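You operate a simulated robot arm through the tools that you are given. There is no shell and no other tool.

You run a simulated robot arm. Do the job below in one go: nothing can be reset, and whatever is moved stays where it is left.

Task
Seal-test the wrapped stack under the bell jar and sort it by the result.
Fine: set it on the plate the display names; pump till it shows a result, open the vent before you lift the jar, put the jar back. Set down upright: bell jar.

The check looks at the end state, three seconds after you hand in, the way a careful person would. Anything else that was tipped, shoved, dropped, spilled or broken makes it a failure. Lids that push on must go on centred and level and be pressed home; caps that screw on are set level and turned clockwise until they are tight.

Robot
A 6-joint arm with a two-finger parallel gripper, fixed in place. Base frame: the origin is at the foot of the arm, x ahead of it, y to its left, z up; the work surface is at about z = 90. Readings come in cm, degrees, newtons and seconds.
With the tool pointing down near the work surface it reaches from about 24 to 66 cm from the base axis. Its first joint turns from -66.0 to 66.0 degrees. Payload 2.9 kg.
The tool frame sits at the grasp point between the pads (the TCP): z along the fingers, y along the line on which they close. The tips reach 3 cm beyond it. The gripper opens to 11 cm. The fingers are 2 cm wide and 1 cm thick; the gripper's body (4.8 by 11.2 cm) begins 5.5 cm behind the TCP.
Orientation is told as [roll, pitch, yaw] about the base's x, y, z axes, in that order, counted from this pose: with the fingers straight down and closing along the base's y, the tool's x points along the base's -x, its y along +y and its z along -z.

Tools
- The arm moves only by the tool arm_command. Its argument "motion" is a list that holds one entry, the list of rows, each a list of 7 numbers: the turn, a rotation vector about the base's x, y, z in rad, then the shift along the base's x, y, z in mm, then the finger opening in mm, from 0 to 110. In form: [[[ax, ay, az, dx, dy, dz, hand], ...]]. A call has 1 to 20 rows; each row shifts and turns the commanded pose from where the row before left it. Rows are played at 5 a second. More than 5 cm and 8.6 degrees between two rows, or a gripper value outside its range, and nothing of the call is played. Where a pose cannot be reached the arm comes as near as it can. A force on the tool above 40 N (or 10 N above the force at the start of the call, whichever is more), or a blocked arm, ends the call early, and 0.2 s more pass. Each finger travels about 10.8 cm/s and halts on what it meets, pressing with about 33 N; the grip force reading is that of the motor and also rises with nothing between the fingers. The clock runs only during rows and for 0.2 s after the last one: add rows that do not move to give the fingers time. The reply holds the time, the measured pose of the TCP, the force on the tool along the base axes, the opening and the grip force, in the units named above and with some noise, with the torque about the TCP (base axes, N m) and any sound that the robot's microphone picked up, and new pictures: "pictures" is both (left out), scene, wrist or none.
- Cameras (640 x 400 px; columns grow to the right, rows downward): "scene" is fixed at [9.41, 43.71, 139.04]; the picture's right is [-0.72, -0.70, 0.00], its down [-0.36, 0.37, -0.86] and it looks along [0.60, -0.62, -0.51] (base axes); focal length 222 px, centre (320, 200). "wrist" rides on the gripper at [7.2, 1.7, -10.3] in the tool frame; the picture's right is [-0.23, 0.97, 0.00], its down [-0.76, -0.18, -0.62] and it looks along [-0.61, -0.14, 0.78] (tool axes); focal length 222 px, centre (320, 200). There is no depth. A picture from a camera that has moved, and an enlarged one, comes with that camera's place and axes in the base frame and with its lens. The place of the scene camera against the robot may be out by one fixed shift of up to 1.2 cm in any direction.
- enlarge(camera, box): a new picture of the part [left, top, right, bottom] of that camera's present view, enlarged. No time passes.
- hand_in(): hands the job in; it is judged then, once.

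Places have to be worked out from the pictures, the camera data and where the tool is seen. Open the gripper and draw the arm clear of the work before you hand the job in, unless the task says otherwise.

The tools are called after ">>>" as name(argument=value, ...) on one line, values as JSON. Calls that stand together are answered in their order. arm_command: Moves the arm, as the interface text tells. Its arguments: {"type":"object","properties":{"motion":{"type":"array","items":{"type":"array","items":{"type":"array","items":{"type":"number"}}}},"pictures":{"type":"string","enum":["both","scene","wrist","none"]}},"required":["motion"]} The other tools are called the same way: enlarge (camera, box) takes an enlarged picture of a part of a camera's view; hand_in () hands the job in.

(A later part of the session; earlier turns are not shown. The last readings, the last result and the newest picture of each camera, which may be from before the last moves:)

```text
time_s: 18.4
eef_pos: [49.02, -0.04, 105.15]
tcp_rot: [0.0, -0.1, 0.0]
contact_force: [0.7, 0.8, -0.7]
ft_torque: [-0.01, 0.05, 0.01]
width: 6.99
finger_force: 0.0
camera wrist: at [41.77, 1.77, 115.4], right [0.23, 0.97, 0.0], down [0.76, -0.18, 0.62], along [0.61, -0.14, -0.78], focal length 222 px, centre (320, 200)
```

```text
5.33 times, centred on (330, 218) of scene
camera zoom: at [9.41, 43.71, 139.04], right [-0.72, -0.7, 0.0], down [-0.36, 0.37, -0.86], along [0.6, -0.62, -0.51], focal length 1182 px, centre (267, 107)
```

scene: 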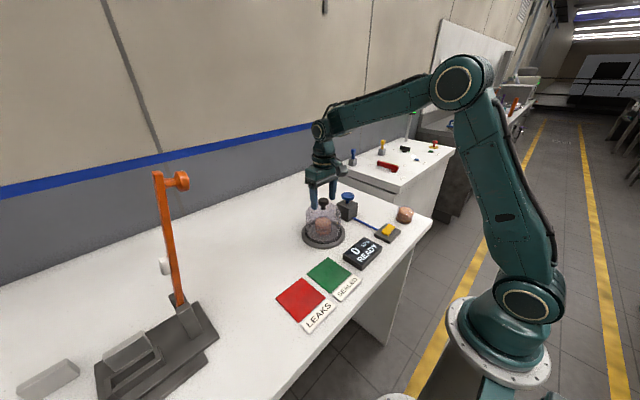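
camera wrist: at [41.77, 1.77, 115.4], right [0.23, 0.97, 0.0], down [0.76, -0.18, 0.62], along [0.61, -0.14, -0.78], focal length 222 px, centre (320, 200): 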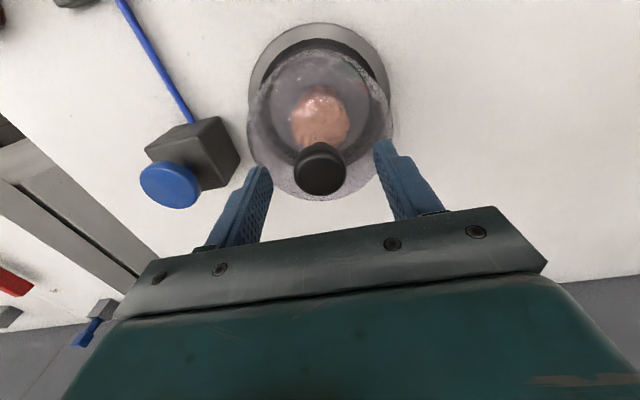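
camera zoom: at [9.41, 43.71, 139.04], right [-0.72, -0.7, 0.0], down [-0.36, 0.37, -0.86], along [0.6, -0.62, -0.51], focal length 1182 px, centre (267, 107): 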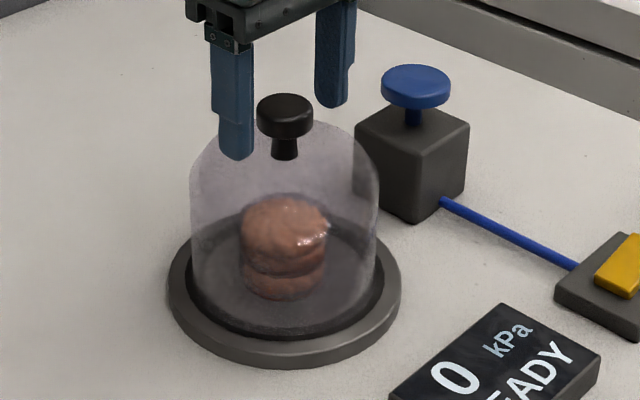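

The jar is seated and released. I'll raise straight clear of the knob, move over the blue plunger (judged at about (49.9, -13.9), top z≈99) and close the fingers to use as a pusher.

>>> arm_command(motion=[[[0, 0, 0, 0, 0, 10, 70], [0, 0, 0, 0, 0, 25, 70], [0, 0, 0, 0, 0, 35, 70], [0, 0, 0, 0, 0, 20, 70], [0, 0, 0, 1, -20, 0, 40], [0, 0, 0, 2, -30, 0, 10], [0, 0, 0, 2, -30, 0, 0], [0, 0, 0, 2, -30, 0, 0], [0, 0, 0, 2, -25, 0, 0], [0, 0, 0, 0, -6, 0, 0], [0, 0, 0, 0, 0, 0, 0], [0, 0, 0, 0, 0, 0, 0]]])

>>> enlarge(camera="wrist", box=[240, 60, 400, 200])

>>> enlarge(camera="scene", box=[295, 160, 425, 270])

```text
time_s: 21.0
eef_pos: [50.02, -14.06, 114.07]
tcp_rot: [0.1, -0.1, 0.0]
contact_force: [0.0, 0.4, 0.1]
ft_torque: [-0.01, -0.03, 0.03]
width: 0.02
finger_force: 33.6
camera wrist: at [42.66, -12.36, 124.4], right [0.23, 0.97, 0.0], down [0.76, -0.18, 0.62], along [0.61, -0.14, -0.78], focal length 222 px, centre (320, 200)
```

scene: 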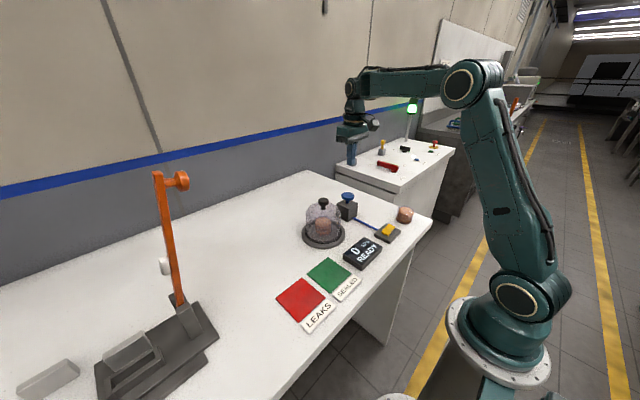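
wrist: 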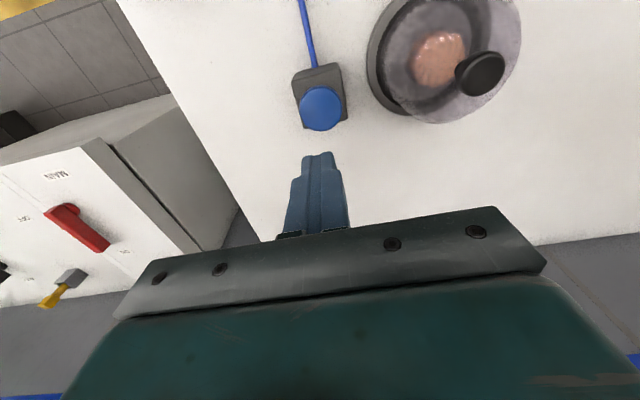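

```text
2.86 times, centred on (320, 130) of wrist
camera zoom: at [42.66, -12.36, 124.4], right [0.23, 0.97, 0.0], down [0.76, -0.18, 0.62], along [0.61, -0.14, -0.78], focal length 635 px, centre (320, 400)
```

zoom: 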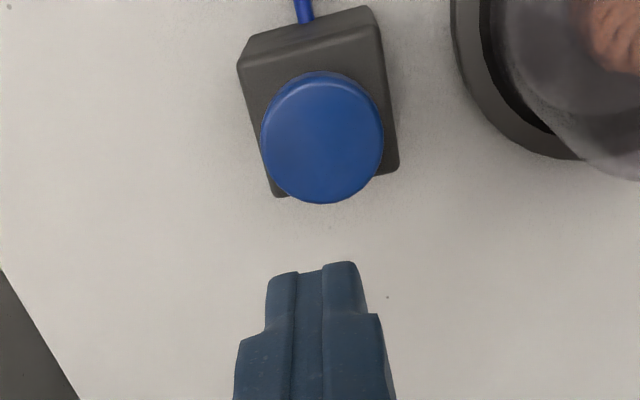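

```text
3.64 times, centred on (360, 215) of scene
camera zoom: at [9.41, 43.71, 139.04], right [-0.72, -0.7, 0.0], down [-0.36, 0.37, -0.86], along [0.6, -0.62, -0.51], focal length 806 px, centre (174, 146)
```

zoom: 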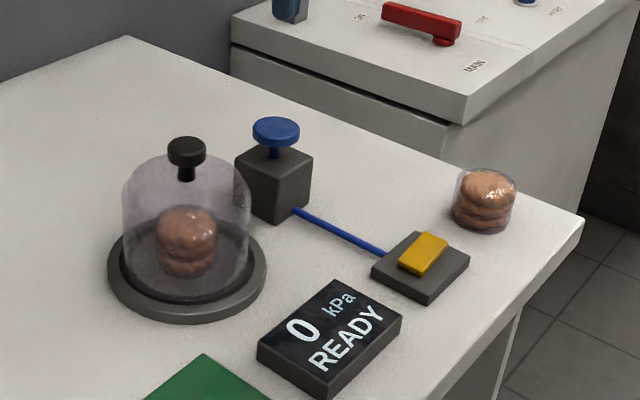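

The closed fingertips are directly over the plunger's disc, which I place at (49.9, -13.9). I'll descend to about 1 cm above it.

>>> arm_command(motion=[[[0, 0, 0, 0, 0, -25, 0], [0, 0, 0, 0, 0, -35, 0], [0, 0, 0, 0, 0, -25, 0], [0, 0, 0, 0, 0, -15, 0], [0, 0, 0, 0, 0, -5, 0], [0, 0, 0, 0, 0, 0, 0]]])

>>> enlarge(camera="scene", box=[310, 160, 420, 260])

```text
time_s: 22.4
eef_pos: [49.84, -14.08, 103.54]
tcp_rot: [0.0, -0.2, 0.0]
contact_force: [-0.1, -0.5, -0.5]
ft_torque: [0.01, -0.01, 0.03]
width: 0.01
finger_force: 32.9
camera wrist: at [42.62, -12.35, 113.84], right [0.23, 0.97, 0.0], down [0.76, -0.18, 0.62], along [0.61, -0.14, -0.78], focal length 222 px, centre (320, 200)
```

scene: 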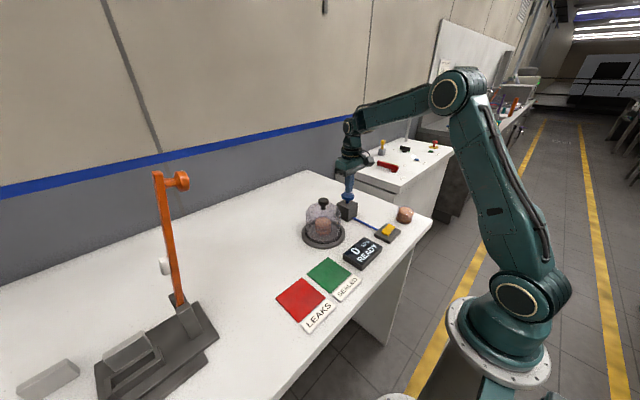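
wrist: 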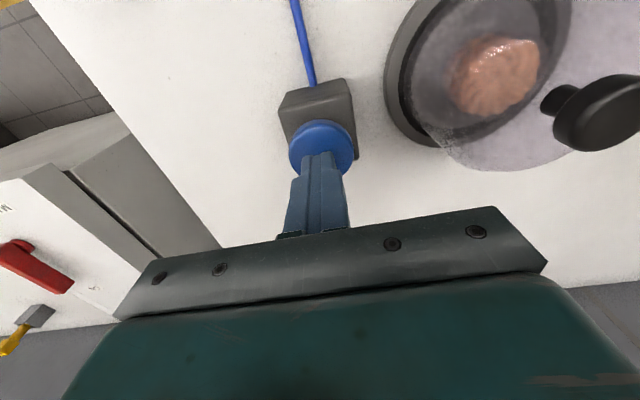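

```text
4.00 times, centred on (365, 210) of scene
camera zoom: at [9.41, 43.71, 139.04], right [-0.72, -0.7, 0.0], down [-0.36, 0.37, -0.86], along [0.6, -0.62, -0.51], focal length 886 px, centre (140, 160)
```

zoom: 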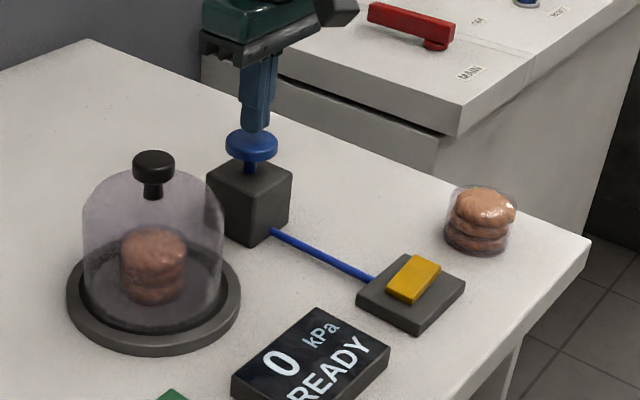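

The fingertips are about 1 cm above the disc. I'll press slowly in 3 mm steps, watching the force and the display.

>>> arm_command(motion=[[[0, 0, 0, 0, 0, -4, 0], [0, 0, 0, 0, 0, -4, 0], [0, 0, 0, 0, 0, -3, 0], [0, 0, 0, 0, 0, -3, 0], [0, 0, 0, 0, 0, -3, 0], [0, 0, 0, 0, 0, -3, 0]]], pictures="scene")

>>> enlarge(camera="scene", box=[310, 160, 420, 280])

```text
time_s: 23.8
eef_pos: [49.87, -14.07, 101.45]
tcp_rot: [0.0, -0.2, 0.1]
contact_force: [0.6, 1.5, 2.9]
ft_torque: [0.03, 0.0, 0.01]
width: 0.0
finger_force: 33.3
```

scene: 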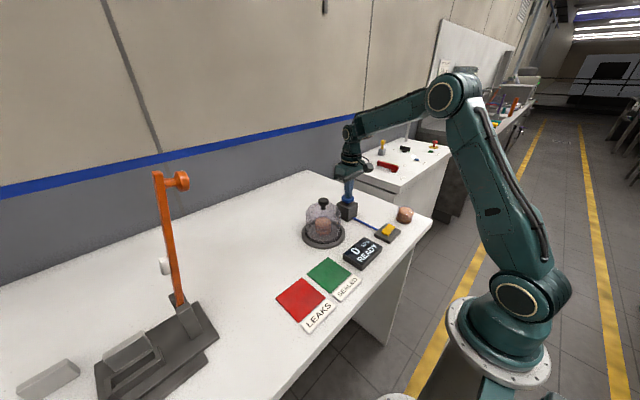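

```text
3.33 times, centred on (365, 220) of scene
camera zoom: at [9.41, 43.72, 139.03], right [-0.72, -0.7, 0.0], down [-0.36, 0.37, -0.86], along [0.6, -0.62, -0.51], focal length 739 px, centre (170, 133)
```

zoom: 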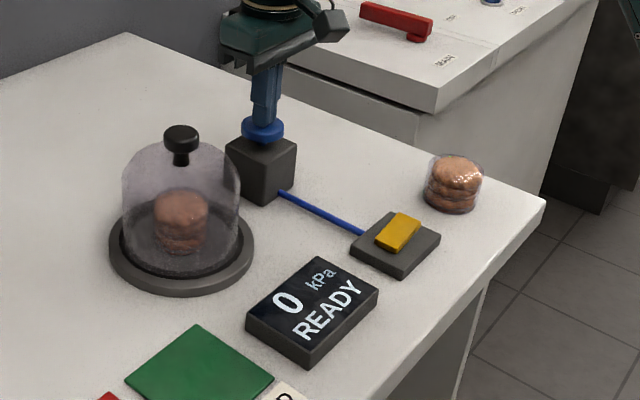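

The plunger yields under a light spring (about 3 N), so it behaves like a pump. I'll press on to the end of the stroke.

>>> arm_command(motion=[[[0, 0, 0, 0, 0, -3, 0], [0, 0, 0, 0, 0, -3, 0], [0, 0, 0, 0, 0, -3, 0]]], pictures="scene")

>>> enlarge(camera="scene", box=[310, 160, 420, 280])

```text
time_s: 24.6
eef_pos: [49.85, -14.06, 100.61]
tcp_rot: [0.1, -0.1, -0.1]
contact_force: [1.8, -0.5, 4.2]
ft_torque: [0.0, -0.04, 0.02]
width: 0.0
finger_force: 32.9
heard: click
```

scene: 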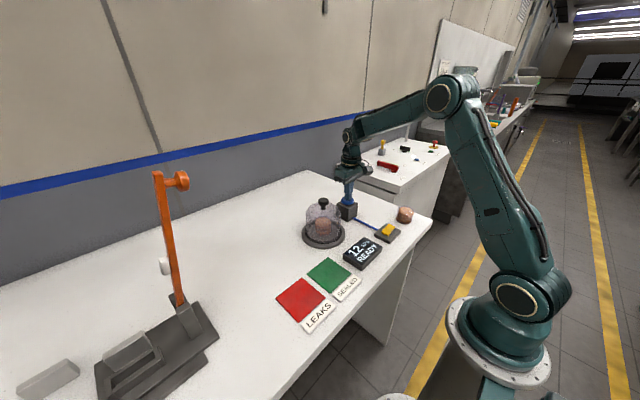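

```text
3.33 times, centred on (365, 220) of scene
camera zoom: at [9.41, 43.71, 139.04], right [-0.72, -0.7, 0.0], down [-0.36, 0.37, -0.86], along [0.6, -0.62, -0.51], focal length 739 px, centre (170, 133)
```

zoom: 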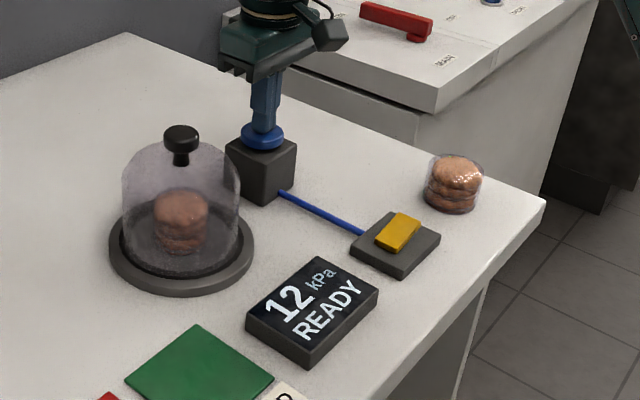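

There was a click and the display went to 12 kPa, so blue is the pump. I'll do one full stroke (up 2.2 cm, then back down) and look again.

>>> arm_command(motion=[[[0, 0, 0, 0, 0, 12, 0], [0, 0, 0, 0, 0, 12, 0], [0, 0, 0, 0, 0, 0, 0], [0, 0, 0, 0, 0, -8, 0], [0, 0, 0, 0, 0, -8, 0], [0, 0, 0, 0, 0, -6, 0], [0, 0, 0, 0, 0, -3, 0], [0, 0, 0, 0, 0, 0, 0]]], pictures="scene")

>>> enlarge(camera="scene", box=[310, 160, 420, 280])

```text
time_s: 26.4
eef_pos: [49.98, -13.97, 100.56]
tcp_rot: [0.0, -0.1, -0.1]
contact_force: [-2.5, 0.2, 5.0]
ft_torque: [0.0, 0.05, -0.02]
width: 0.02
finger_force: 32.6
heard: click
```

scene: 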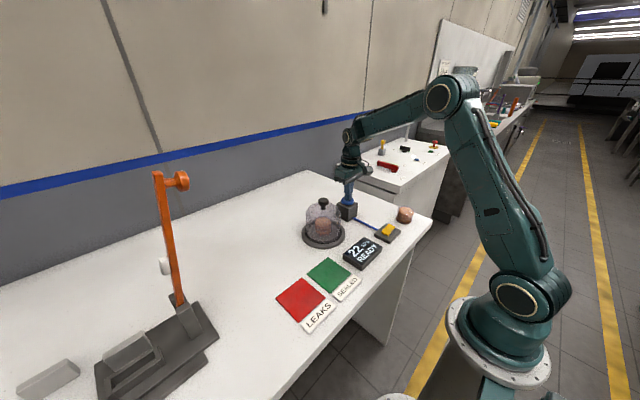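

```text
3.33 times, centred on (365, 220) of scene
camera zoom: at [9.4, 43.71, 139.04], right [-0.72, -0.7, 0.0], down [-0.36, 0.37, -0.86], along [0.6, -0.62, -0.51], focal length 739 px, centre (170, 133)
```

zoom: 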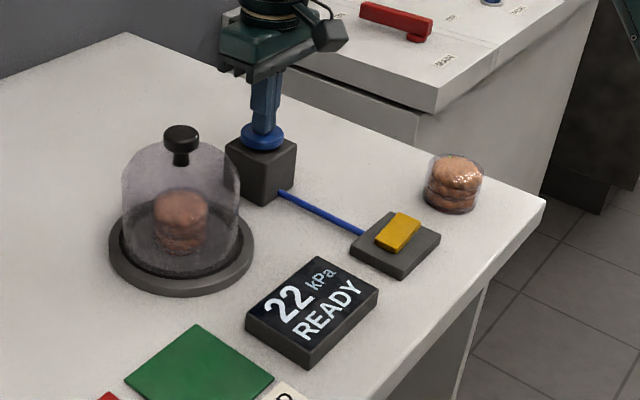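

The display now reads 22 kPa. I'll do two more strokes.

>>> arm_command(motion=[[[0, 0, 0, 0, 0, 12, 0], [0, 0, 0, 0, 0, 12, 0], [0, 0, 0, 0, 0, 0, 0], [0, 0, 0, 0, 0, -8, 0], [0, 0, 0, 0, 0, -8, 0], [0, 0, 0, 0, 0, -6, 0], [0, 0, 0, 0, 0, -2, 0], [0, 0, 0, 0, 0, 0, 0], [0, 0, 0, 0, 0, 12, 0], [0, 0, 0, 0, 0, 12, 0], [0, 0, 0, 0, 0, 0, 0], [0, 0, 0, 0, 0, -8, 0], [0, 0, 0, 0, 0, -8, 0], [0, 0, 0, 0, 0, -6, 0], [0, 0, 0, 0, 0, -2, 0], [0, 0, 0, 0, 0, 0, 0]]], pictures="scene")

>>> enlarge(camera="scene", box=[310, 160, 420, 280])

```text
time_s: 29.8
eef_pos: [49.97, -13.97, 100.71]
tcp_rot: [-0.1, -0.2, -0.1]
contact_force: [2.1, -1.3, 5.0]
ft_torque: [-0.05, -0.06, -0.02]
width: 0.0
finger_force: 33.0
heard: click, click
```

scene: 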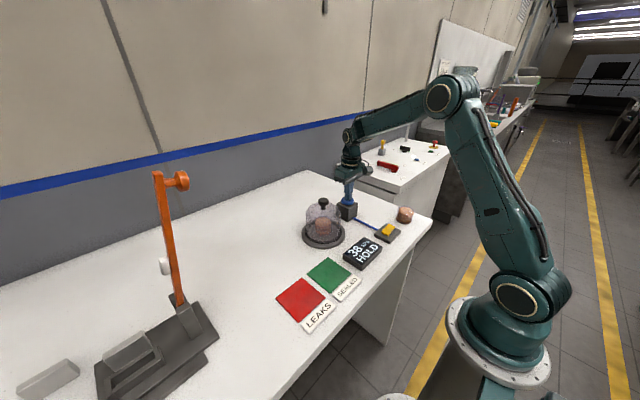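

```text
3.33 times, centred on (365, 220) of scene
camera zoom: at [9.41, 43.71, 139.04], right [-0.72, -0.7, 0.0], down [-0.36, 0.37, -0.86], along [0.6, -0.62, -0.51], focal length 739 px, centre (170, 133)
```

zoom: 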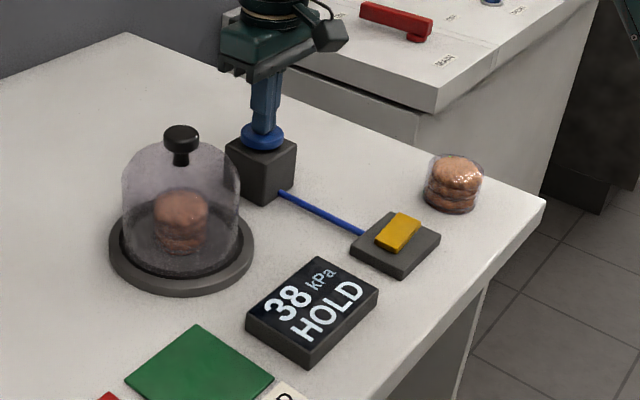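

The display now shows 38 kPa and "HOLD", presumably measuring decay. I'll raise off the plunger and wait to see whether it resolves.

>>> arm_command(motion=[[[0, 0, 0, 0, 0, 12, 0], [0, 0, 0, 0, 0, 12, 0], [0, 0, 0, 0, 0, 0, 0], [0, 0, 0, 0, 0, 0, 0], [0, 0, 0, 0, 0, 0, 0], [0, 0, 0, 0, 0, 0, 0], [0, 0, 0, 0, 0, 0, 0], [0, 0, 0, 0, 0, 0, 0], [0, 0, 0, 0, 0, 0, 0], [0, 0, 0, 0, 0, 0, 0]]], pictures="scene")

>>> enlarge(camera="scene", box=[310, 160, 420, 280])

```text
time_s: 32.0
eef_pos: [49.86, -14.05, 102.95]
tcp_rot: [0.0, -0.1, 0.1]
contact_force: [0.2, -0.2, -0.9]
ft_torque: [-0.01, -0.01, -0.01]
width: 0.0
finger_force: 32.5
```

scene: 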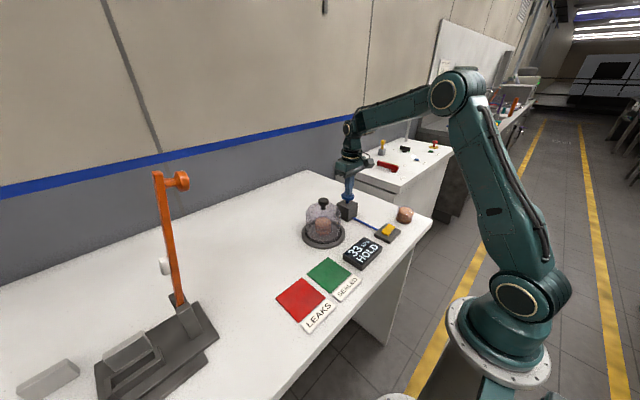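

```text
3.33 times, centred on (365, 220) of scene
camera zoom: at [9.41, 43.71, 139.04], right [-0.72, -0.7, 0.0], down [-0.36, 0.37, -0.86], along [0.6, -0.62, -0.51], focal length 739 px, centre (170, 133)
```

zoom: 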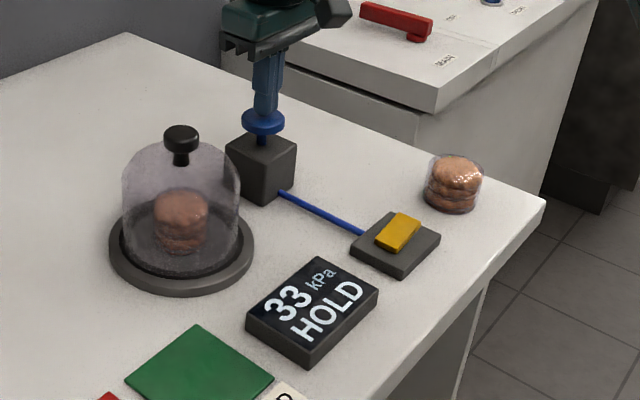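

The pressure is falling (33 kPa) while it still shows HOLD. I'll wait another 1.6 s to see how the display behaves.

>>> arm_command(motion=[[[0, 0, 0, 0, 0, 0, 0], [0, 0, 0, 0, 0, 0, 0], [0, 0, 0, 0, 0, 0, 0], [0, 0, 0, 0, 0, 0, 0], [0, 0, 0, 0, 0, 0, 0], [0, 0, 0, 0, 0, 0, 0], [0, 0, 0, 0, 0, 0, 0]]], pictures="scene")

>>> enlarge(camera="scene", box=[310, 160, 420, 280])

```text
time_s: 33.6
eef_pos: [49.8, -14.08, 103.17]
tcp_rot: [0.0, -0.1, 0.0]
contact_force: [-0.5, -0.8, -1.1]
ft_torque: [-0.01, 0.01, 0.01]
width: 0.0
finger_force: 33.4
```

scene: 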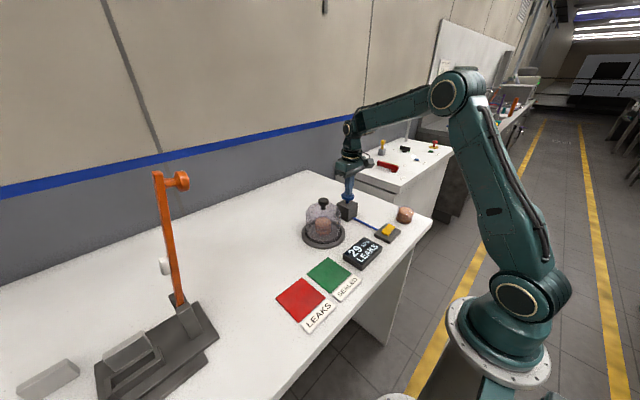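

```text
3.33 times, centred on (365, 220) of scene
camera zoom: at [9.41, 43.71, 139.04], right [-0.72, -0.7, 0.0], down [-0.36, 0.37, -0.86], along [0.6, -0.62, -0.51], focal length 739 px, centre (170, 133)
```

zoom: 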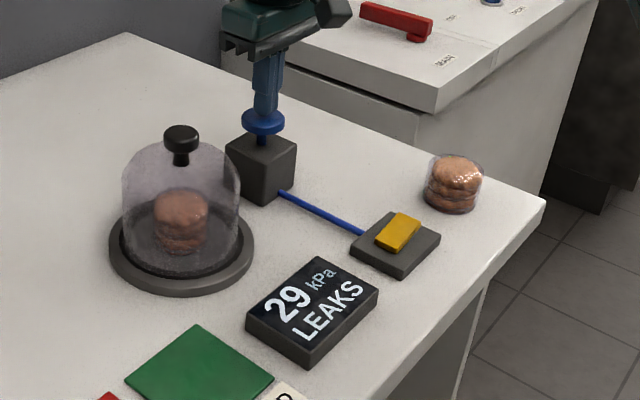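

The display gives the result: LEAKS (29 kPa), so the stack goes on the red plate. Next is the yellow vent at about (33, -15); I'll rise and move over it for a close look at how it works.

>>> arm_command(motion=[[[0, 0, 0, 0, 0, 30, 0], [0, 0, 0, 0, 0, 40, 0], [0, 0, 0, 0, 0, 40, 0], [0, 0, 0, -30, -2, 0, 0], [0, 0, 0, -35, -2, 0, 0], [0, 0, 0, -35, -2, 0, 0], [0, 0, 0, -35, -2, 0, 0], [0, 0, 0, -30, -2, 0, 0], [0, 0, 0, 0, 0, 0, 0], [0, 0, 0, 0, 0, 0, 0]]])

>>> enlarge(camera="wrist", box=[240, 40, 400, 160])

>>> enlarge(camera="scene", box=[360, 200, 430, 260])

```text
time_s: 35.8
eef_pos: [33.43, -15.12, 113.93]
tcp_rot: [0.0, -0.1, -0.1]
contact_force: [0.1, 1.0, 0.3]
ft_torque: [-0.02, 0.04, 0.0]
width: 0.0
finger_force: 32.8
camera wrist: at [26.14, -13.35, 124.22], right [0.23, 0.97, 0.0], down [0.76, -0.18, 0.62], along [0.61, -0.14, -0.78], focal length 222 px, centre (320, 200)
```

scene: 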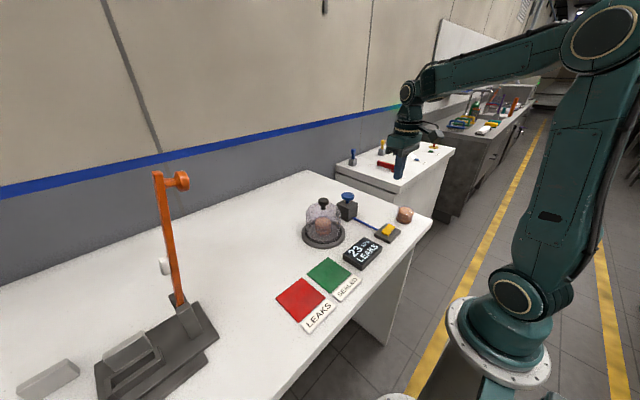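
wrist: 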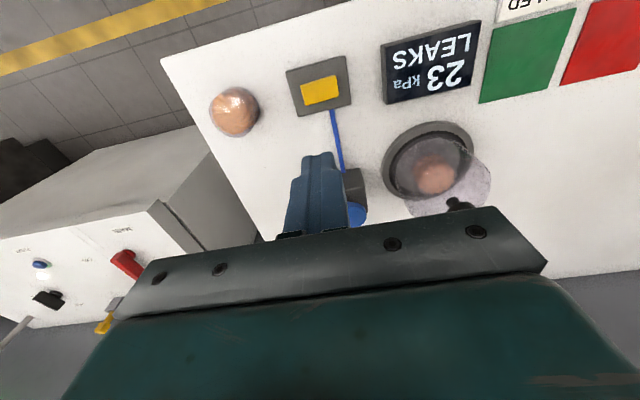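

```text
3.33 times, centred on (320, 100) of wrist
camera zoom: at [26.14, -13.35, 124.22], right [0.23, 0.97, 0.0], down [0.76, -0.18, 0.62], along [0.61, -0.14, -0.78], focal length 740 px, centre (320, 533)
```

zoom: 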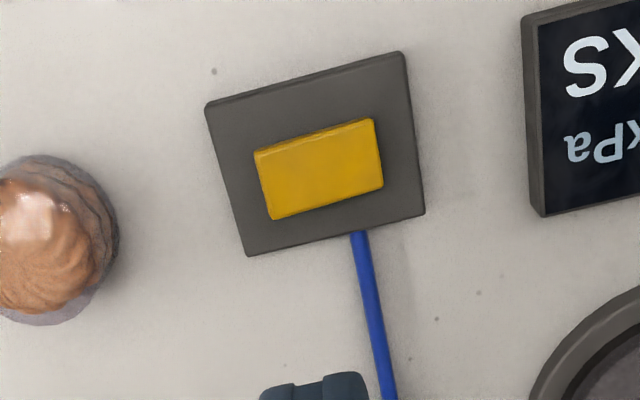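

```text
6.67 times, centred on (395, 230) of scene
camera zoom: at [9.41, 43.71, 139.04], right [-0.72, -0.7, 0.0], down [-0.36, 0.37, -0.86], along [0.6, -0.62, -0.51], focal length 1478 px, centre (-180, 0)
```

zoom: 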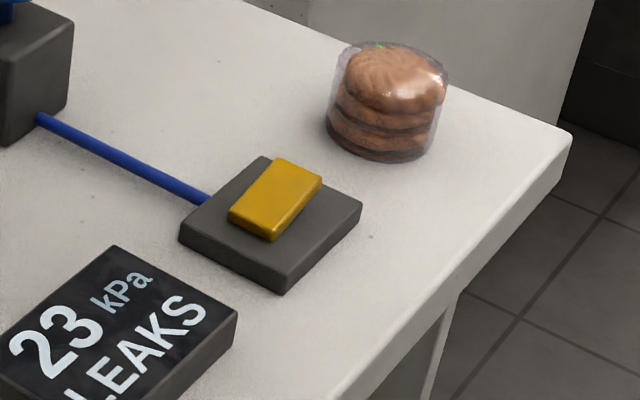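

The vent is a flat yellow pad centred on its base at about (33.0, -14.8), top near z≈92.3, and looks pressable. I'll lower the closed fingertips to about 1.5 cm above it.

>>> arm_command(motion=[[[0, 0, 0, -3.5, 1, -20, 0], [0, 0, 0, 0, 0, -40, 0], [0, 0, 0, 0, 0, -40, 0], [0, 0, 0, 0, 0, -35, 0], [0, 0, 0, 0, 0, -25, 0], [0, 0, 0, 0, 0, -8, 0], [0, 0, 0, 0, 0, 0, 0], [0, 0, 0, 0, 0, 0, 0]]])

>>> enlarge(camera="scene", box=[340, 180, 430, 270])

>>> enlarge(camera="wrist", box=[240, 80, 400, 200])

```text
time_s: 37.6
eef_pos: [33.05, -14.99, 97.23]
tcp_rot: [0.0, 0.0, 0.1]
contact_force: [-0.2, 0.1, -0.8]
ft_torque: [-0.01, 0.03, 0.02]
width: 0.0
finger_force: 33.0
camera wrist: at [25.84, -13.23, 107.47], right [0.23, 0.97, 0.0], down [0.76, -0.18, 0.62], along [0.61, -0.14, -0.78], focal length 222 px, centre (320, 200)
```

scene: 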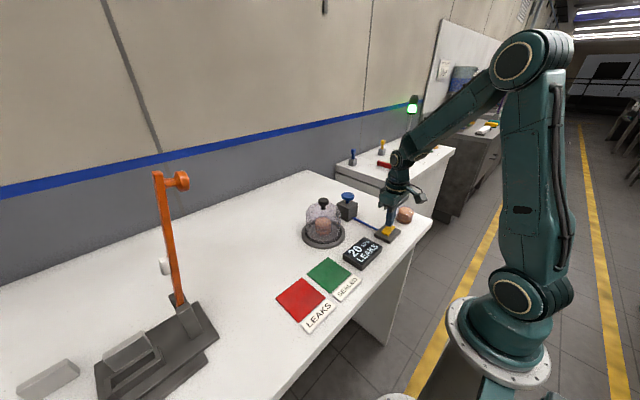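
wrist: 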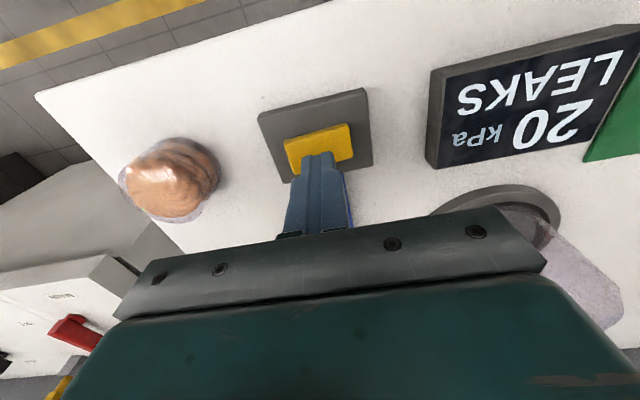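

```text
4.44 times, centred on (385, 225) of scene
camera zoom: at [9.41, 43.71, 139.04], right [-0.72, -0.7, 0.0], down [-0.36, 0.37, -0.86], along [0.6, -0.62, -0.51], focal length 985 px, centre (31, 89)
```

zoom: 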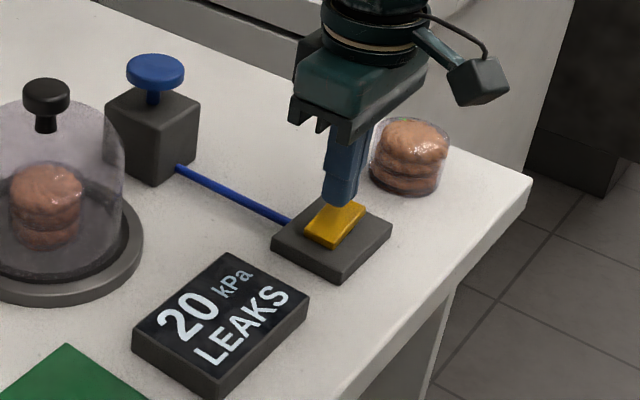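

```text
3.33 times, centred on (320, 140) of wrist
camera zoom: at [25.84, -13.23, 107.47], right [0.23, 0.97, 0.0], down [0.76, -0.18, 0.62], along [0.61, -0.14, -0.78], focal length 740 px, centre (320, 400)
```

zoom: 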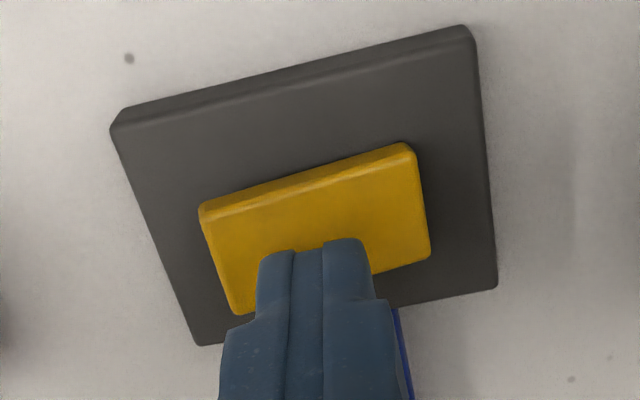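

The fingertips are centred over the yellow pad, about 2 cm above it. I'll press down slowly and watch the force and the display.

>>> arm_command(motion=[[[0, 0, 0, 0, 0, -6, 0], [0, 0, 0, 0, 0, -6, 0], [0, 0, 0, 0, 0, -4, 0], [0, 0, 0, 0, 0, -2, 0], [0, 0, 0, 0, 0, -2, 0], [0, 0, 0, 0, 0, 0, 0]]], pictures="scene")

>>> enlarge(camera="scene", box=[340, 180, 430, 270])

```text
time_s: 38.6
eef_pos: [33.07, -15.1, 95.68]
tcp_rot: [-0.2, -0.2, -0.1]
contact_force: [-3.1, 0.7, 8.3]
ft_torque: [0.03, 0.16, -0.01]
width: 0.03
finger_force: 33.4
stopped in row 4: the force on the tool passed its limit at 46 N (the readings are from after the stop); the commanded pose is now the measured one
```

scene: 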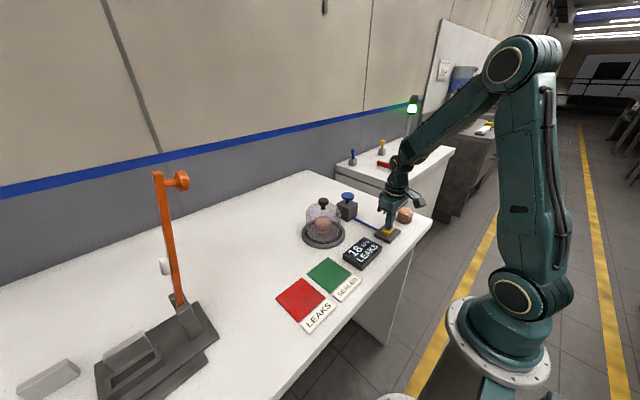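

```text
4.44 times, centred on (385, 225) of scene
camera zoom: at [9.4, 43.72, 139.04], right [-0.72, -0.7, 0.0], down [-0.36, 0.37, -0.86], along [0.6, -0.62, -0.51], focal length 985 px, centre (31, 89)
```

zoom: 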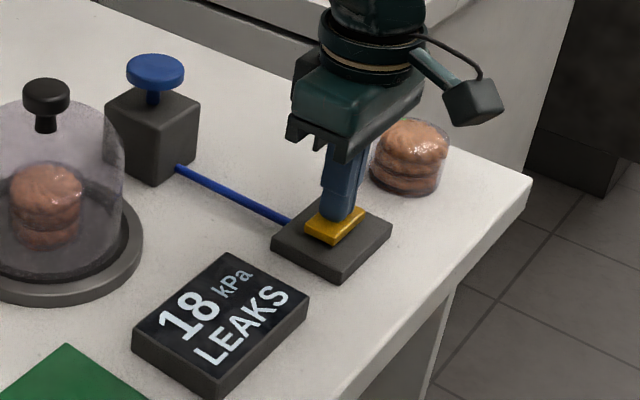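

The pad didn't move at its centre: the force hit the limit and nothing clicked, so it isn't a plain push button. It may be a rocker or a slider, so I'll back off and look more closely.

>>> arm_command(motion=[[[0, 0, 0, 0, 0, 10, 0], [0, 0, 0, 0, 0, 30, 0], [0, 0, 0, -20, 0, 40, 0], [0, 0, 0, -20, 0, 20, 0], [0, 0, 0, 0, 0, 0, 0], [0, 0, 0, 0, 0, 0, 0]]])

>>> enlarge(camera="wrist", box=[260, 60, 380, 180])

>>> enlarge(camera="scene", box=[370, 215, 405, 245])

```text
time_s: 40.0
eef_pos: [29.13, -14.97, 105.66]
tcp_rot: [-0.1, -0.3, -0.2]
contact_force: [-0.4, 0.2, -0.7]
ft_torque: [-0.02, 0.0, 0.0]
width: 0.01
finger_force: 32.8
camera wrist: at [21.82, -13.25, 115.93], right [0.23, 0.97, 0.0], down [0.76, -0.18, 0.63], along [0.61, -0.14, -0.78], focal length 222 px, centre (320, 200)
```

scene: 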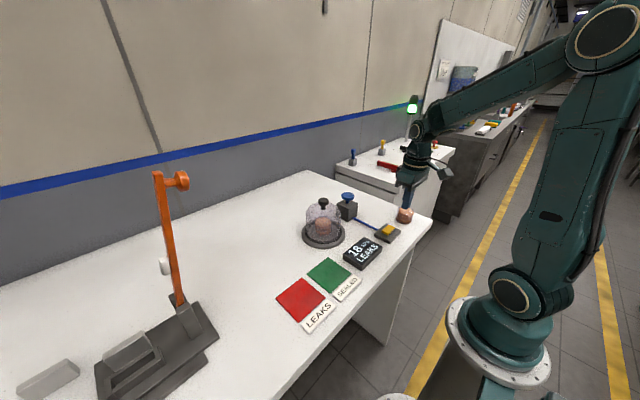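
wrist: 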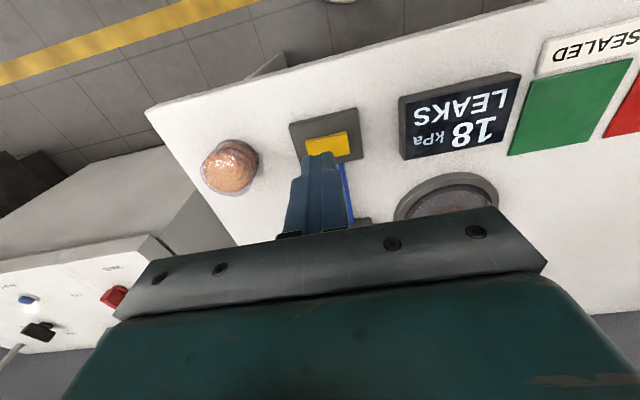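

```text
3.33 times, centred on (320, 120) of wrist
camera zoom: at [21.82, -13.25, 115.93], right [0.23, 0.97, 0.0], down [0.76, -0.18, 0.63], along [0.61, -0.14, -0.78], focal length 740 px, centre (320, 467)
```

zoom: 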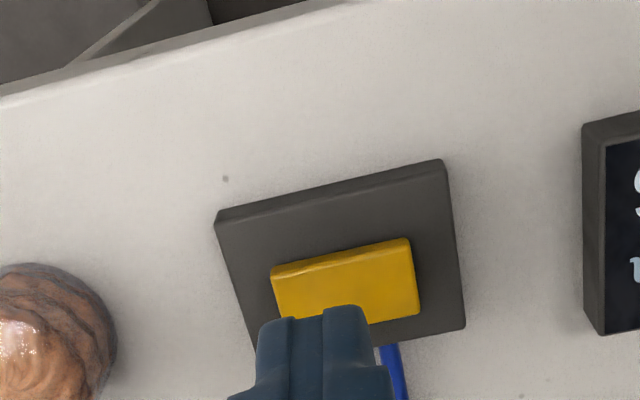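

```text
13.33 times, centred on (388, 230) of scene
camera zoom: at [9.41, 43.71, 139.04], right [-0.72, -0.7, 0.0], down [-0.36, 0.37, -0.86], along [0.6, -0.62, -0.51], focal length 2955 px, centre (-580, -200)
```

zoom: 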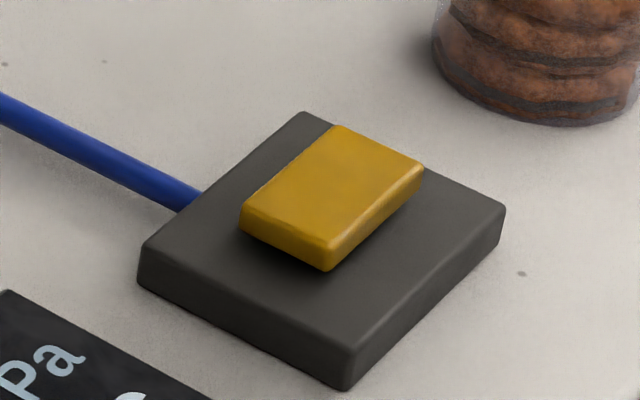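

Comparing views, before my press the pad sat tilted with its -y end up, and now it looks level, so it is a rocker of some kind. The display also stayed at 18 kPa, so I'll wait briefly and watch how the pressure evolves.

>>> arm_command(motion=[[[0, 0, 0, 0, 0, 10, 0], [0, 0, 0, 0, 0, 10, 0], [0, 0, 0, 0, 0, 0, 0], [0, 0, 0, 0, 0, 0, 0]]])

>>> enlarge(camera="scene", box=[335, 210, 415, 275])

>>> enlarge(camera="wrist", box=[260, 60, 380, 180])

```text
time_s: 41.0
eef_pos: [29.18, -15.17, 107.73]
tcp_rot: [-0.1, -0.2, -0.2]
contact_force: [0.3, -0.2, 0.1]
ft_torque: [0.01, 0.04, -0.01]
width: 0.0
finger_force: 32.8
camera wrist: at [21.81, -13.27, 117.94], right [0.23, 0.97, 0.0], down [0.76, -0.18, 0.63], along [0.61, -0.14, -0.78], focal length 222 px, centre (320, 200)
```

scene: 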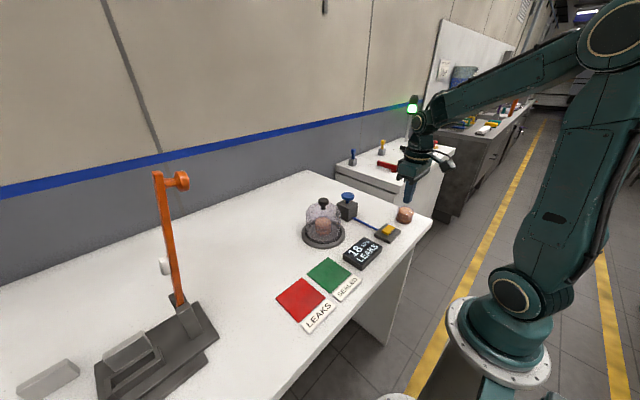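
wrist: 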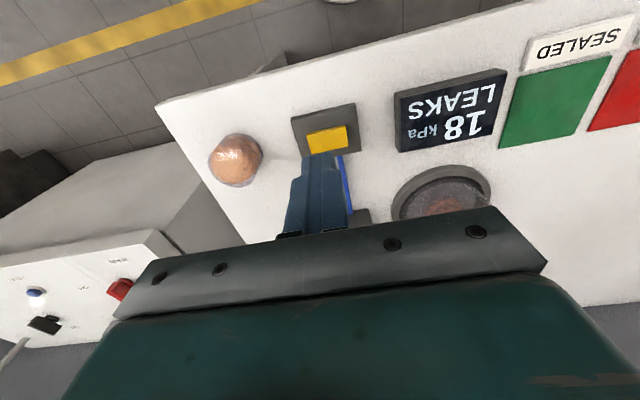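

```text
6.15 times, centred on (375, 242) of scene
camera zoom: at [9.41, 43.71, 139.04], right [-0.72, -0.7, 0.0], down [-0.36, 0.37, -0.86], along [0.6, -0.62, -0.51], focal length 1364 px, centre (-18, -62)
```

zoom: 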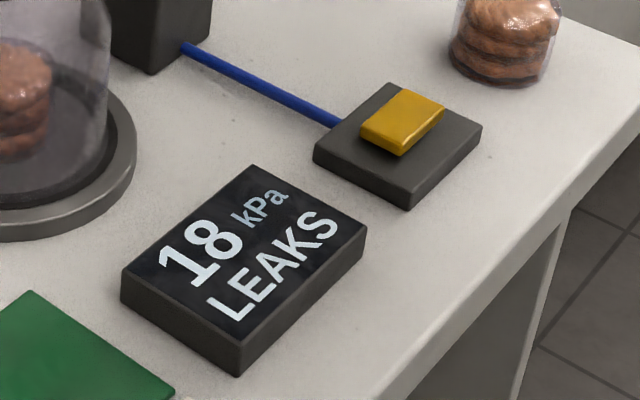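

```text
3.33 times, centred on (320, 120) of wrist
camera zoom: at [21.81, -13.27, 117.94], right [0.23, 0.97, 0.0], down [0.76, -0.18, 0.63], along [0.61, -0.14, -0.78], focal length 740 px, centre (320, 467)
```

zoom: 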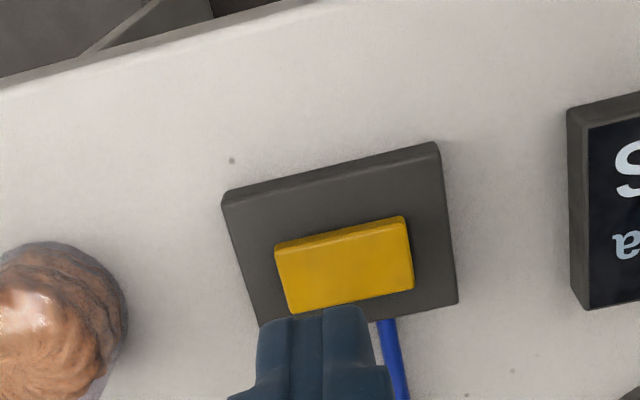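

The pressure holds at 18 kPa and the pad is now level, so it's a rocker pivoted in the middle that started with its -y end up (closed). I'll move the closed fingertips over that -y end (y≈-17.15) and come down close to it.

>>> arm_command(motion=[[[0, 0, 0, 20, -10, 0, 0], [0, 0, 0, 19.5, -10.5, 0, 0], [0, 0, 0, 0, 0, -30, 0], [0, 0, 0, 0, 0, -40, 0], [0, 0, 0, 0, 0, -30, 0], [0, 0, 0, 0, 0, -10, 0], [0, 0, 0, 0, 0, 0, 0]]])

>>> enlarge(camera="wrist", box=[240, 80, 400, 200])

>>> enlarge(camera="scene", box=[340, 190, 430, 270])

```text
time_s: 42.6
eef_pos: [33.1, -17.25, 96.63]
tcp_rot: [0.0, -0.3, -0.1]
contact_force: [-0.7, -0.3, -0.7]
ft_torque: [0.01, -0.01, 0.0]
width: 0.0
finger_force: 33.2
camera wrist: at [25.81, -15.4, 106.88], right [0.23, 0.97, 0.0], down [0.76, -0.18, 0.63], along [0.61, -0.14, -0.78], focal length 222 px, centre (320, 200)
```

scene: 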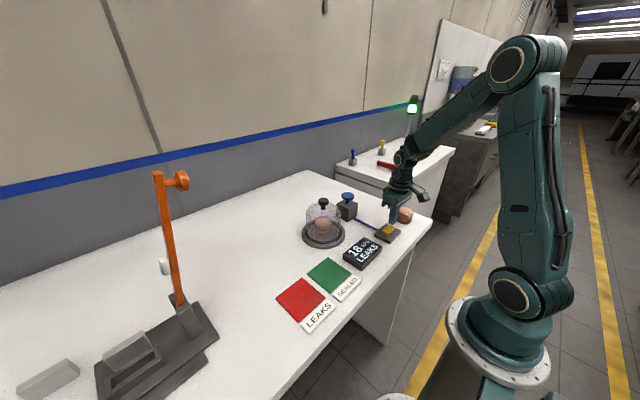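
wrist: 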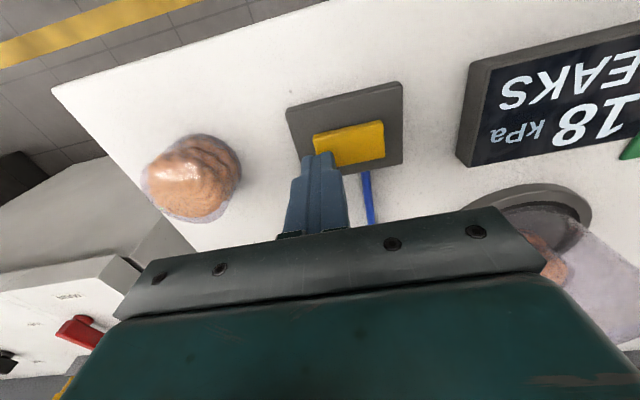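

```text
3.33 times, centred on (320, 140) of wrist
camera zoom: at [25.81, -15.4, 106.88], right [0.23, 0.97, 0.0], down [0.76, -0.18, 0.63], along [0.61, -0.14, -0.78], focal length 740 px, centre (320, 400)
```

zoom: 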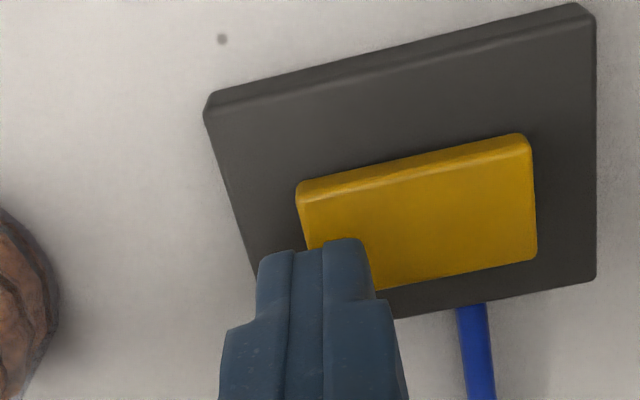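

```text
5.00 times, centred on (385, 230) of scene
camera zoom: at [9.41, 43.71, 139.04], right [-0.72, -0.7, 0.0], down [-0.36, 0.37, -0.86], along [0.6, -0.62, -0.51], focal length 1108 px, centre (-5, 50)
```

zoom: 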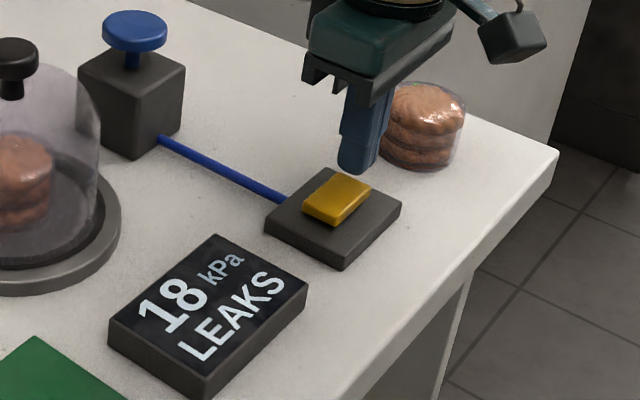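

The tips are above the rocker's -y half. I'll press down in small steps.

>>> arm_command(motion=[[[0, 0, 0, 0, 0, -4, 0], [0, 0, 0, 0, 0, -3, 0], [0, 0, 0, 0, 0, -2, 0], [0, 0, 0, 0, 0, -2, 0], [0, 0, 0, 0, 0, -1, 0], [0, 0, 0, 0, 0, -1, 0], [0, 0, 0, 0, 0, 0, 0]]], pictures="scene")

>>> enlarge(camera="scene", box=[340, 190, 430, 270])

```text
time_s: 44.2
eef_pos: [33.2, -17.16, 95.4]
tcp_rot: [-0.2, -0.3, -0.1]
contact_force: [-4.7, 0.4, 16.9]
ft_torque: [0.19, 0.18, 0.04]
width: 0.0
finger_force: 33.5
```

scene: 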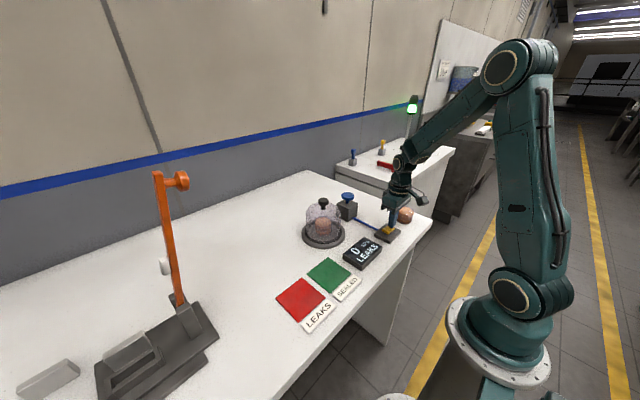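

```text
5.00 times, centred on (385, 230) of scene
camera zoom: at [9.38, 43.72, 139.03], right [-0.72, -0.7, 0.0], down [-0.36, 0.37, -0.86], along [0.6, -0.62, -0.51], focal length 1108 px, centre (-5, 50)
```

zoom: 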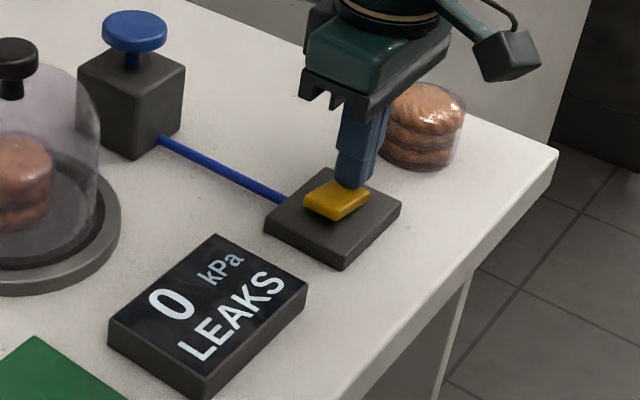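

The display reads 0 kPa with LEAKS still named, so the vent is open. I'll raise off the rocker and confirm it stays open.

>>> arm_command(motion=[[[0, 0, 0, 0, 0, 10, 0], [0, 0, 0, 0, 0, 30, 0], [0, 0, 0, 0, 0, 45, 0], [0, 0, 0, 0, 0, 45, 0], [0, 0, 0, 0, 0, 45, 0], [0, 0, 0, 0, 0, 0, 0], [0, 0, 0, 0, 0, 0, 0]]])

>>> enlarge(camera="scene", box=[300, 190, 430, 280])

```text
time_s: 45.8
eef_pos: [33.03, -17.18, 112.83]
tcp_rot: [-0.1, -0.4, 0.0]
contact_force: [0.2, -0.2, -0.4]
ft_torque: [0.02, 0.0, -0.01]
width: 0.01
finger_force: 32.8
camera wrist: at [25.77, -15.36, 123.12], right [0.23, 0.97, 0.0], down [0.76, -0.18, 0.63], along [0.61, -0.14, -0.78], focal length 222 px, centre (320, 200)
```

scene: 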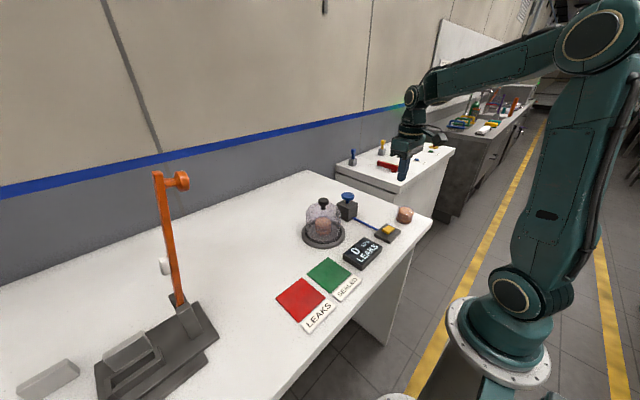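
wrist: 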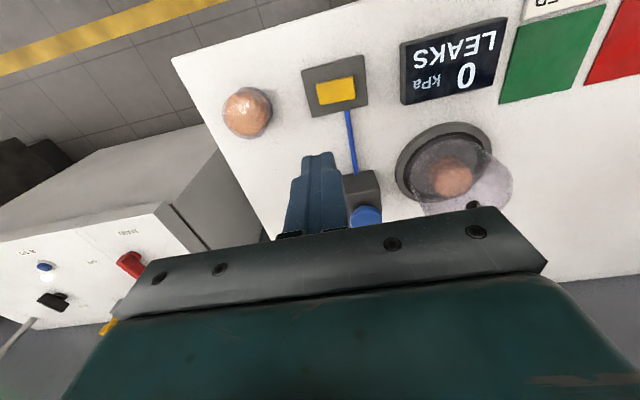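

```text
4.44 times, centred on (365, 235) of scene
camera zoom: at [9.41, 43.71, 139.04], right [-0.72, -0.7, 0.0], down [-0.36, 0.37, -0.86], along [0.6, -0.62, -0.51], focal length 985 px, centre (120, 44)
```

zoom: 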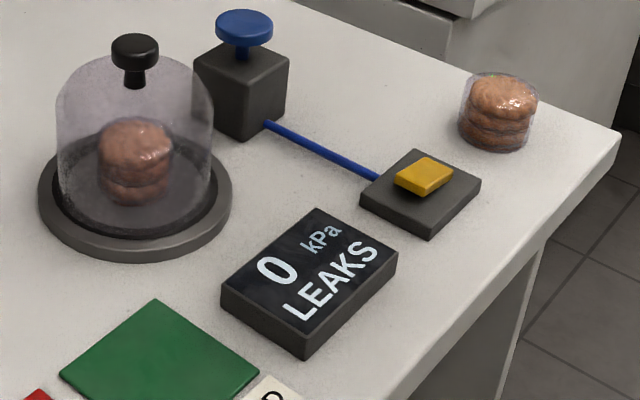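

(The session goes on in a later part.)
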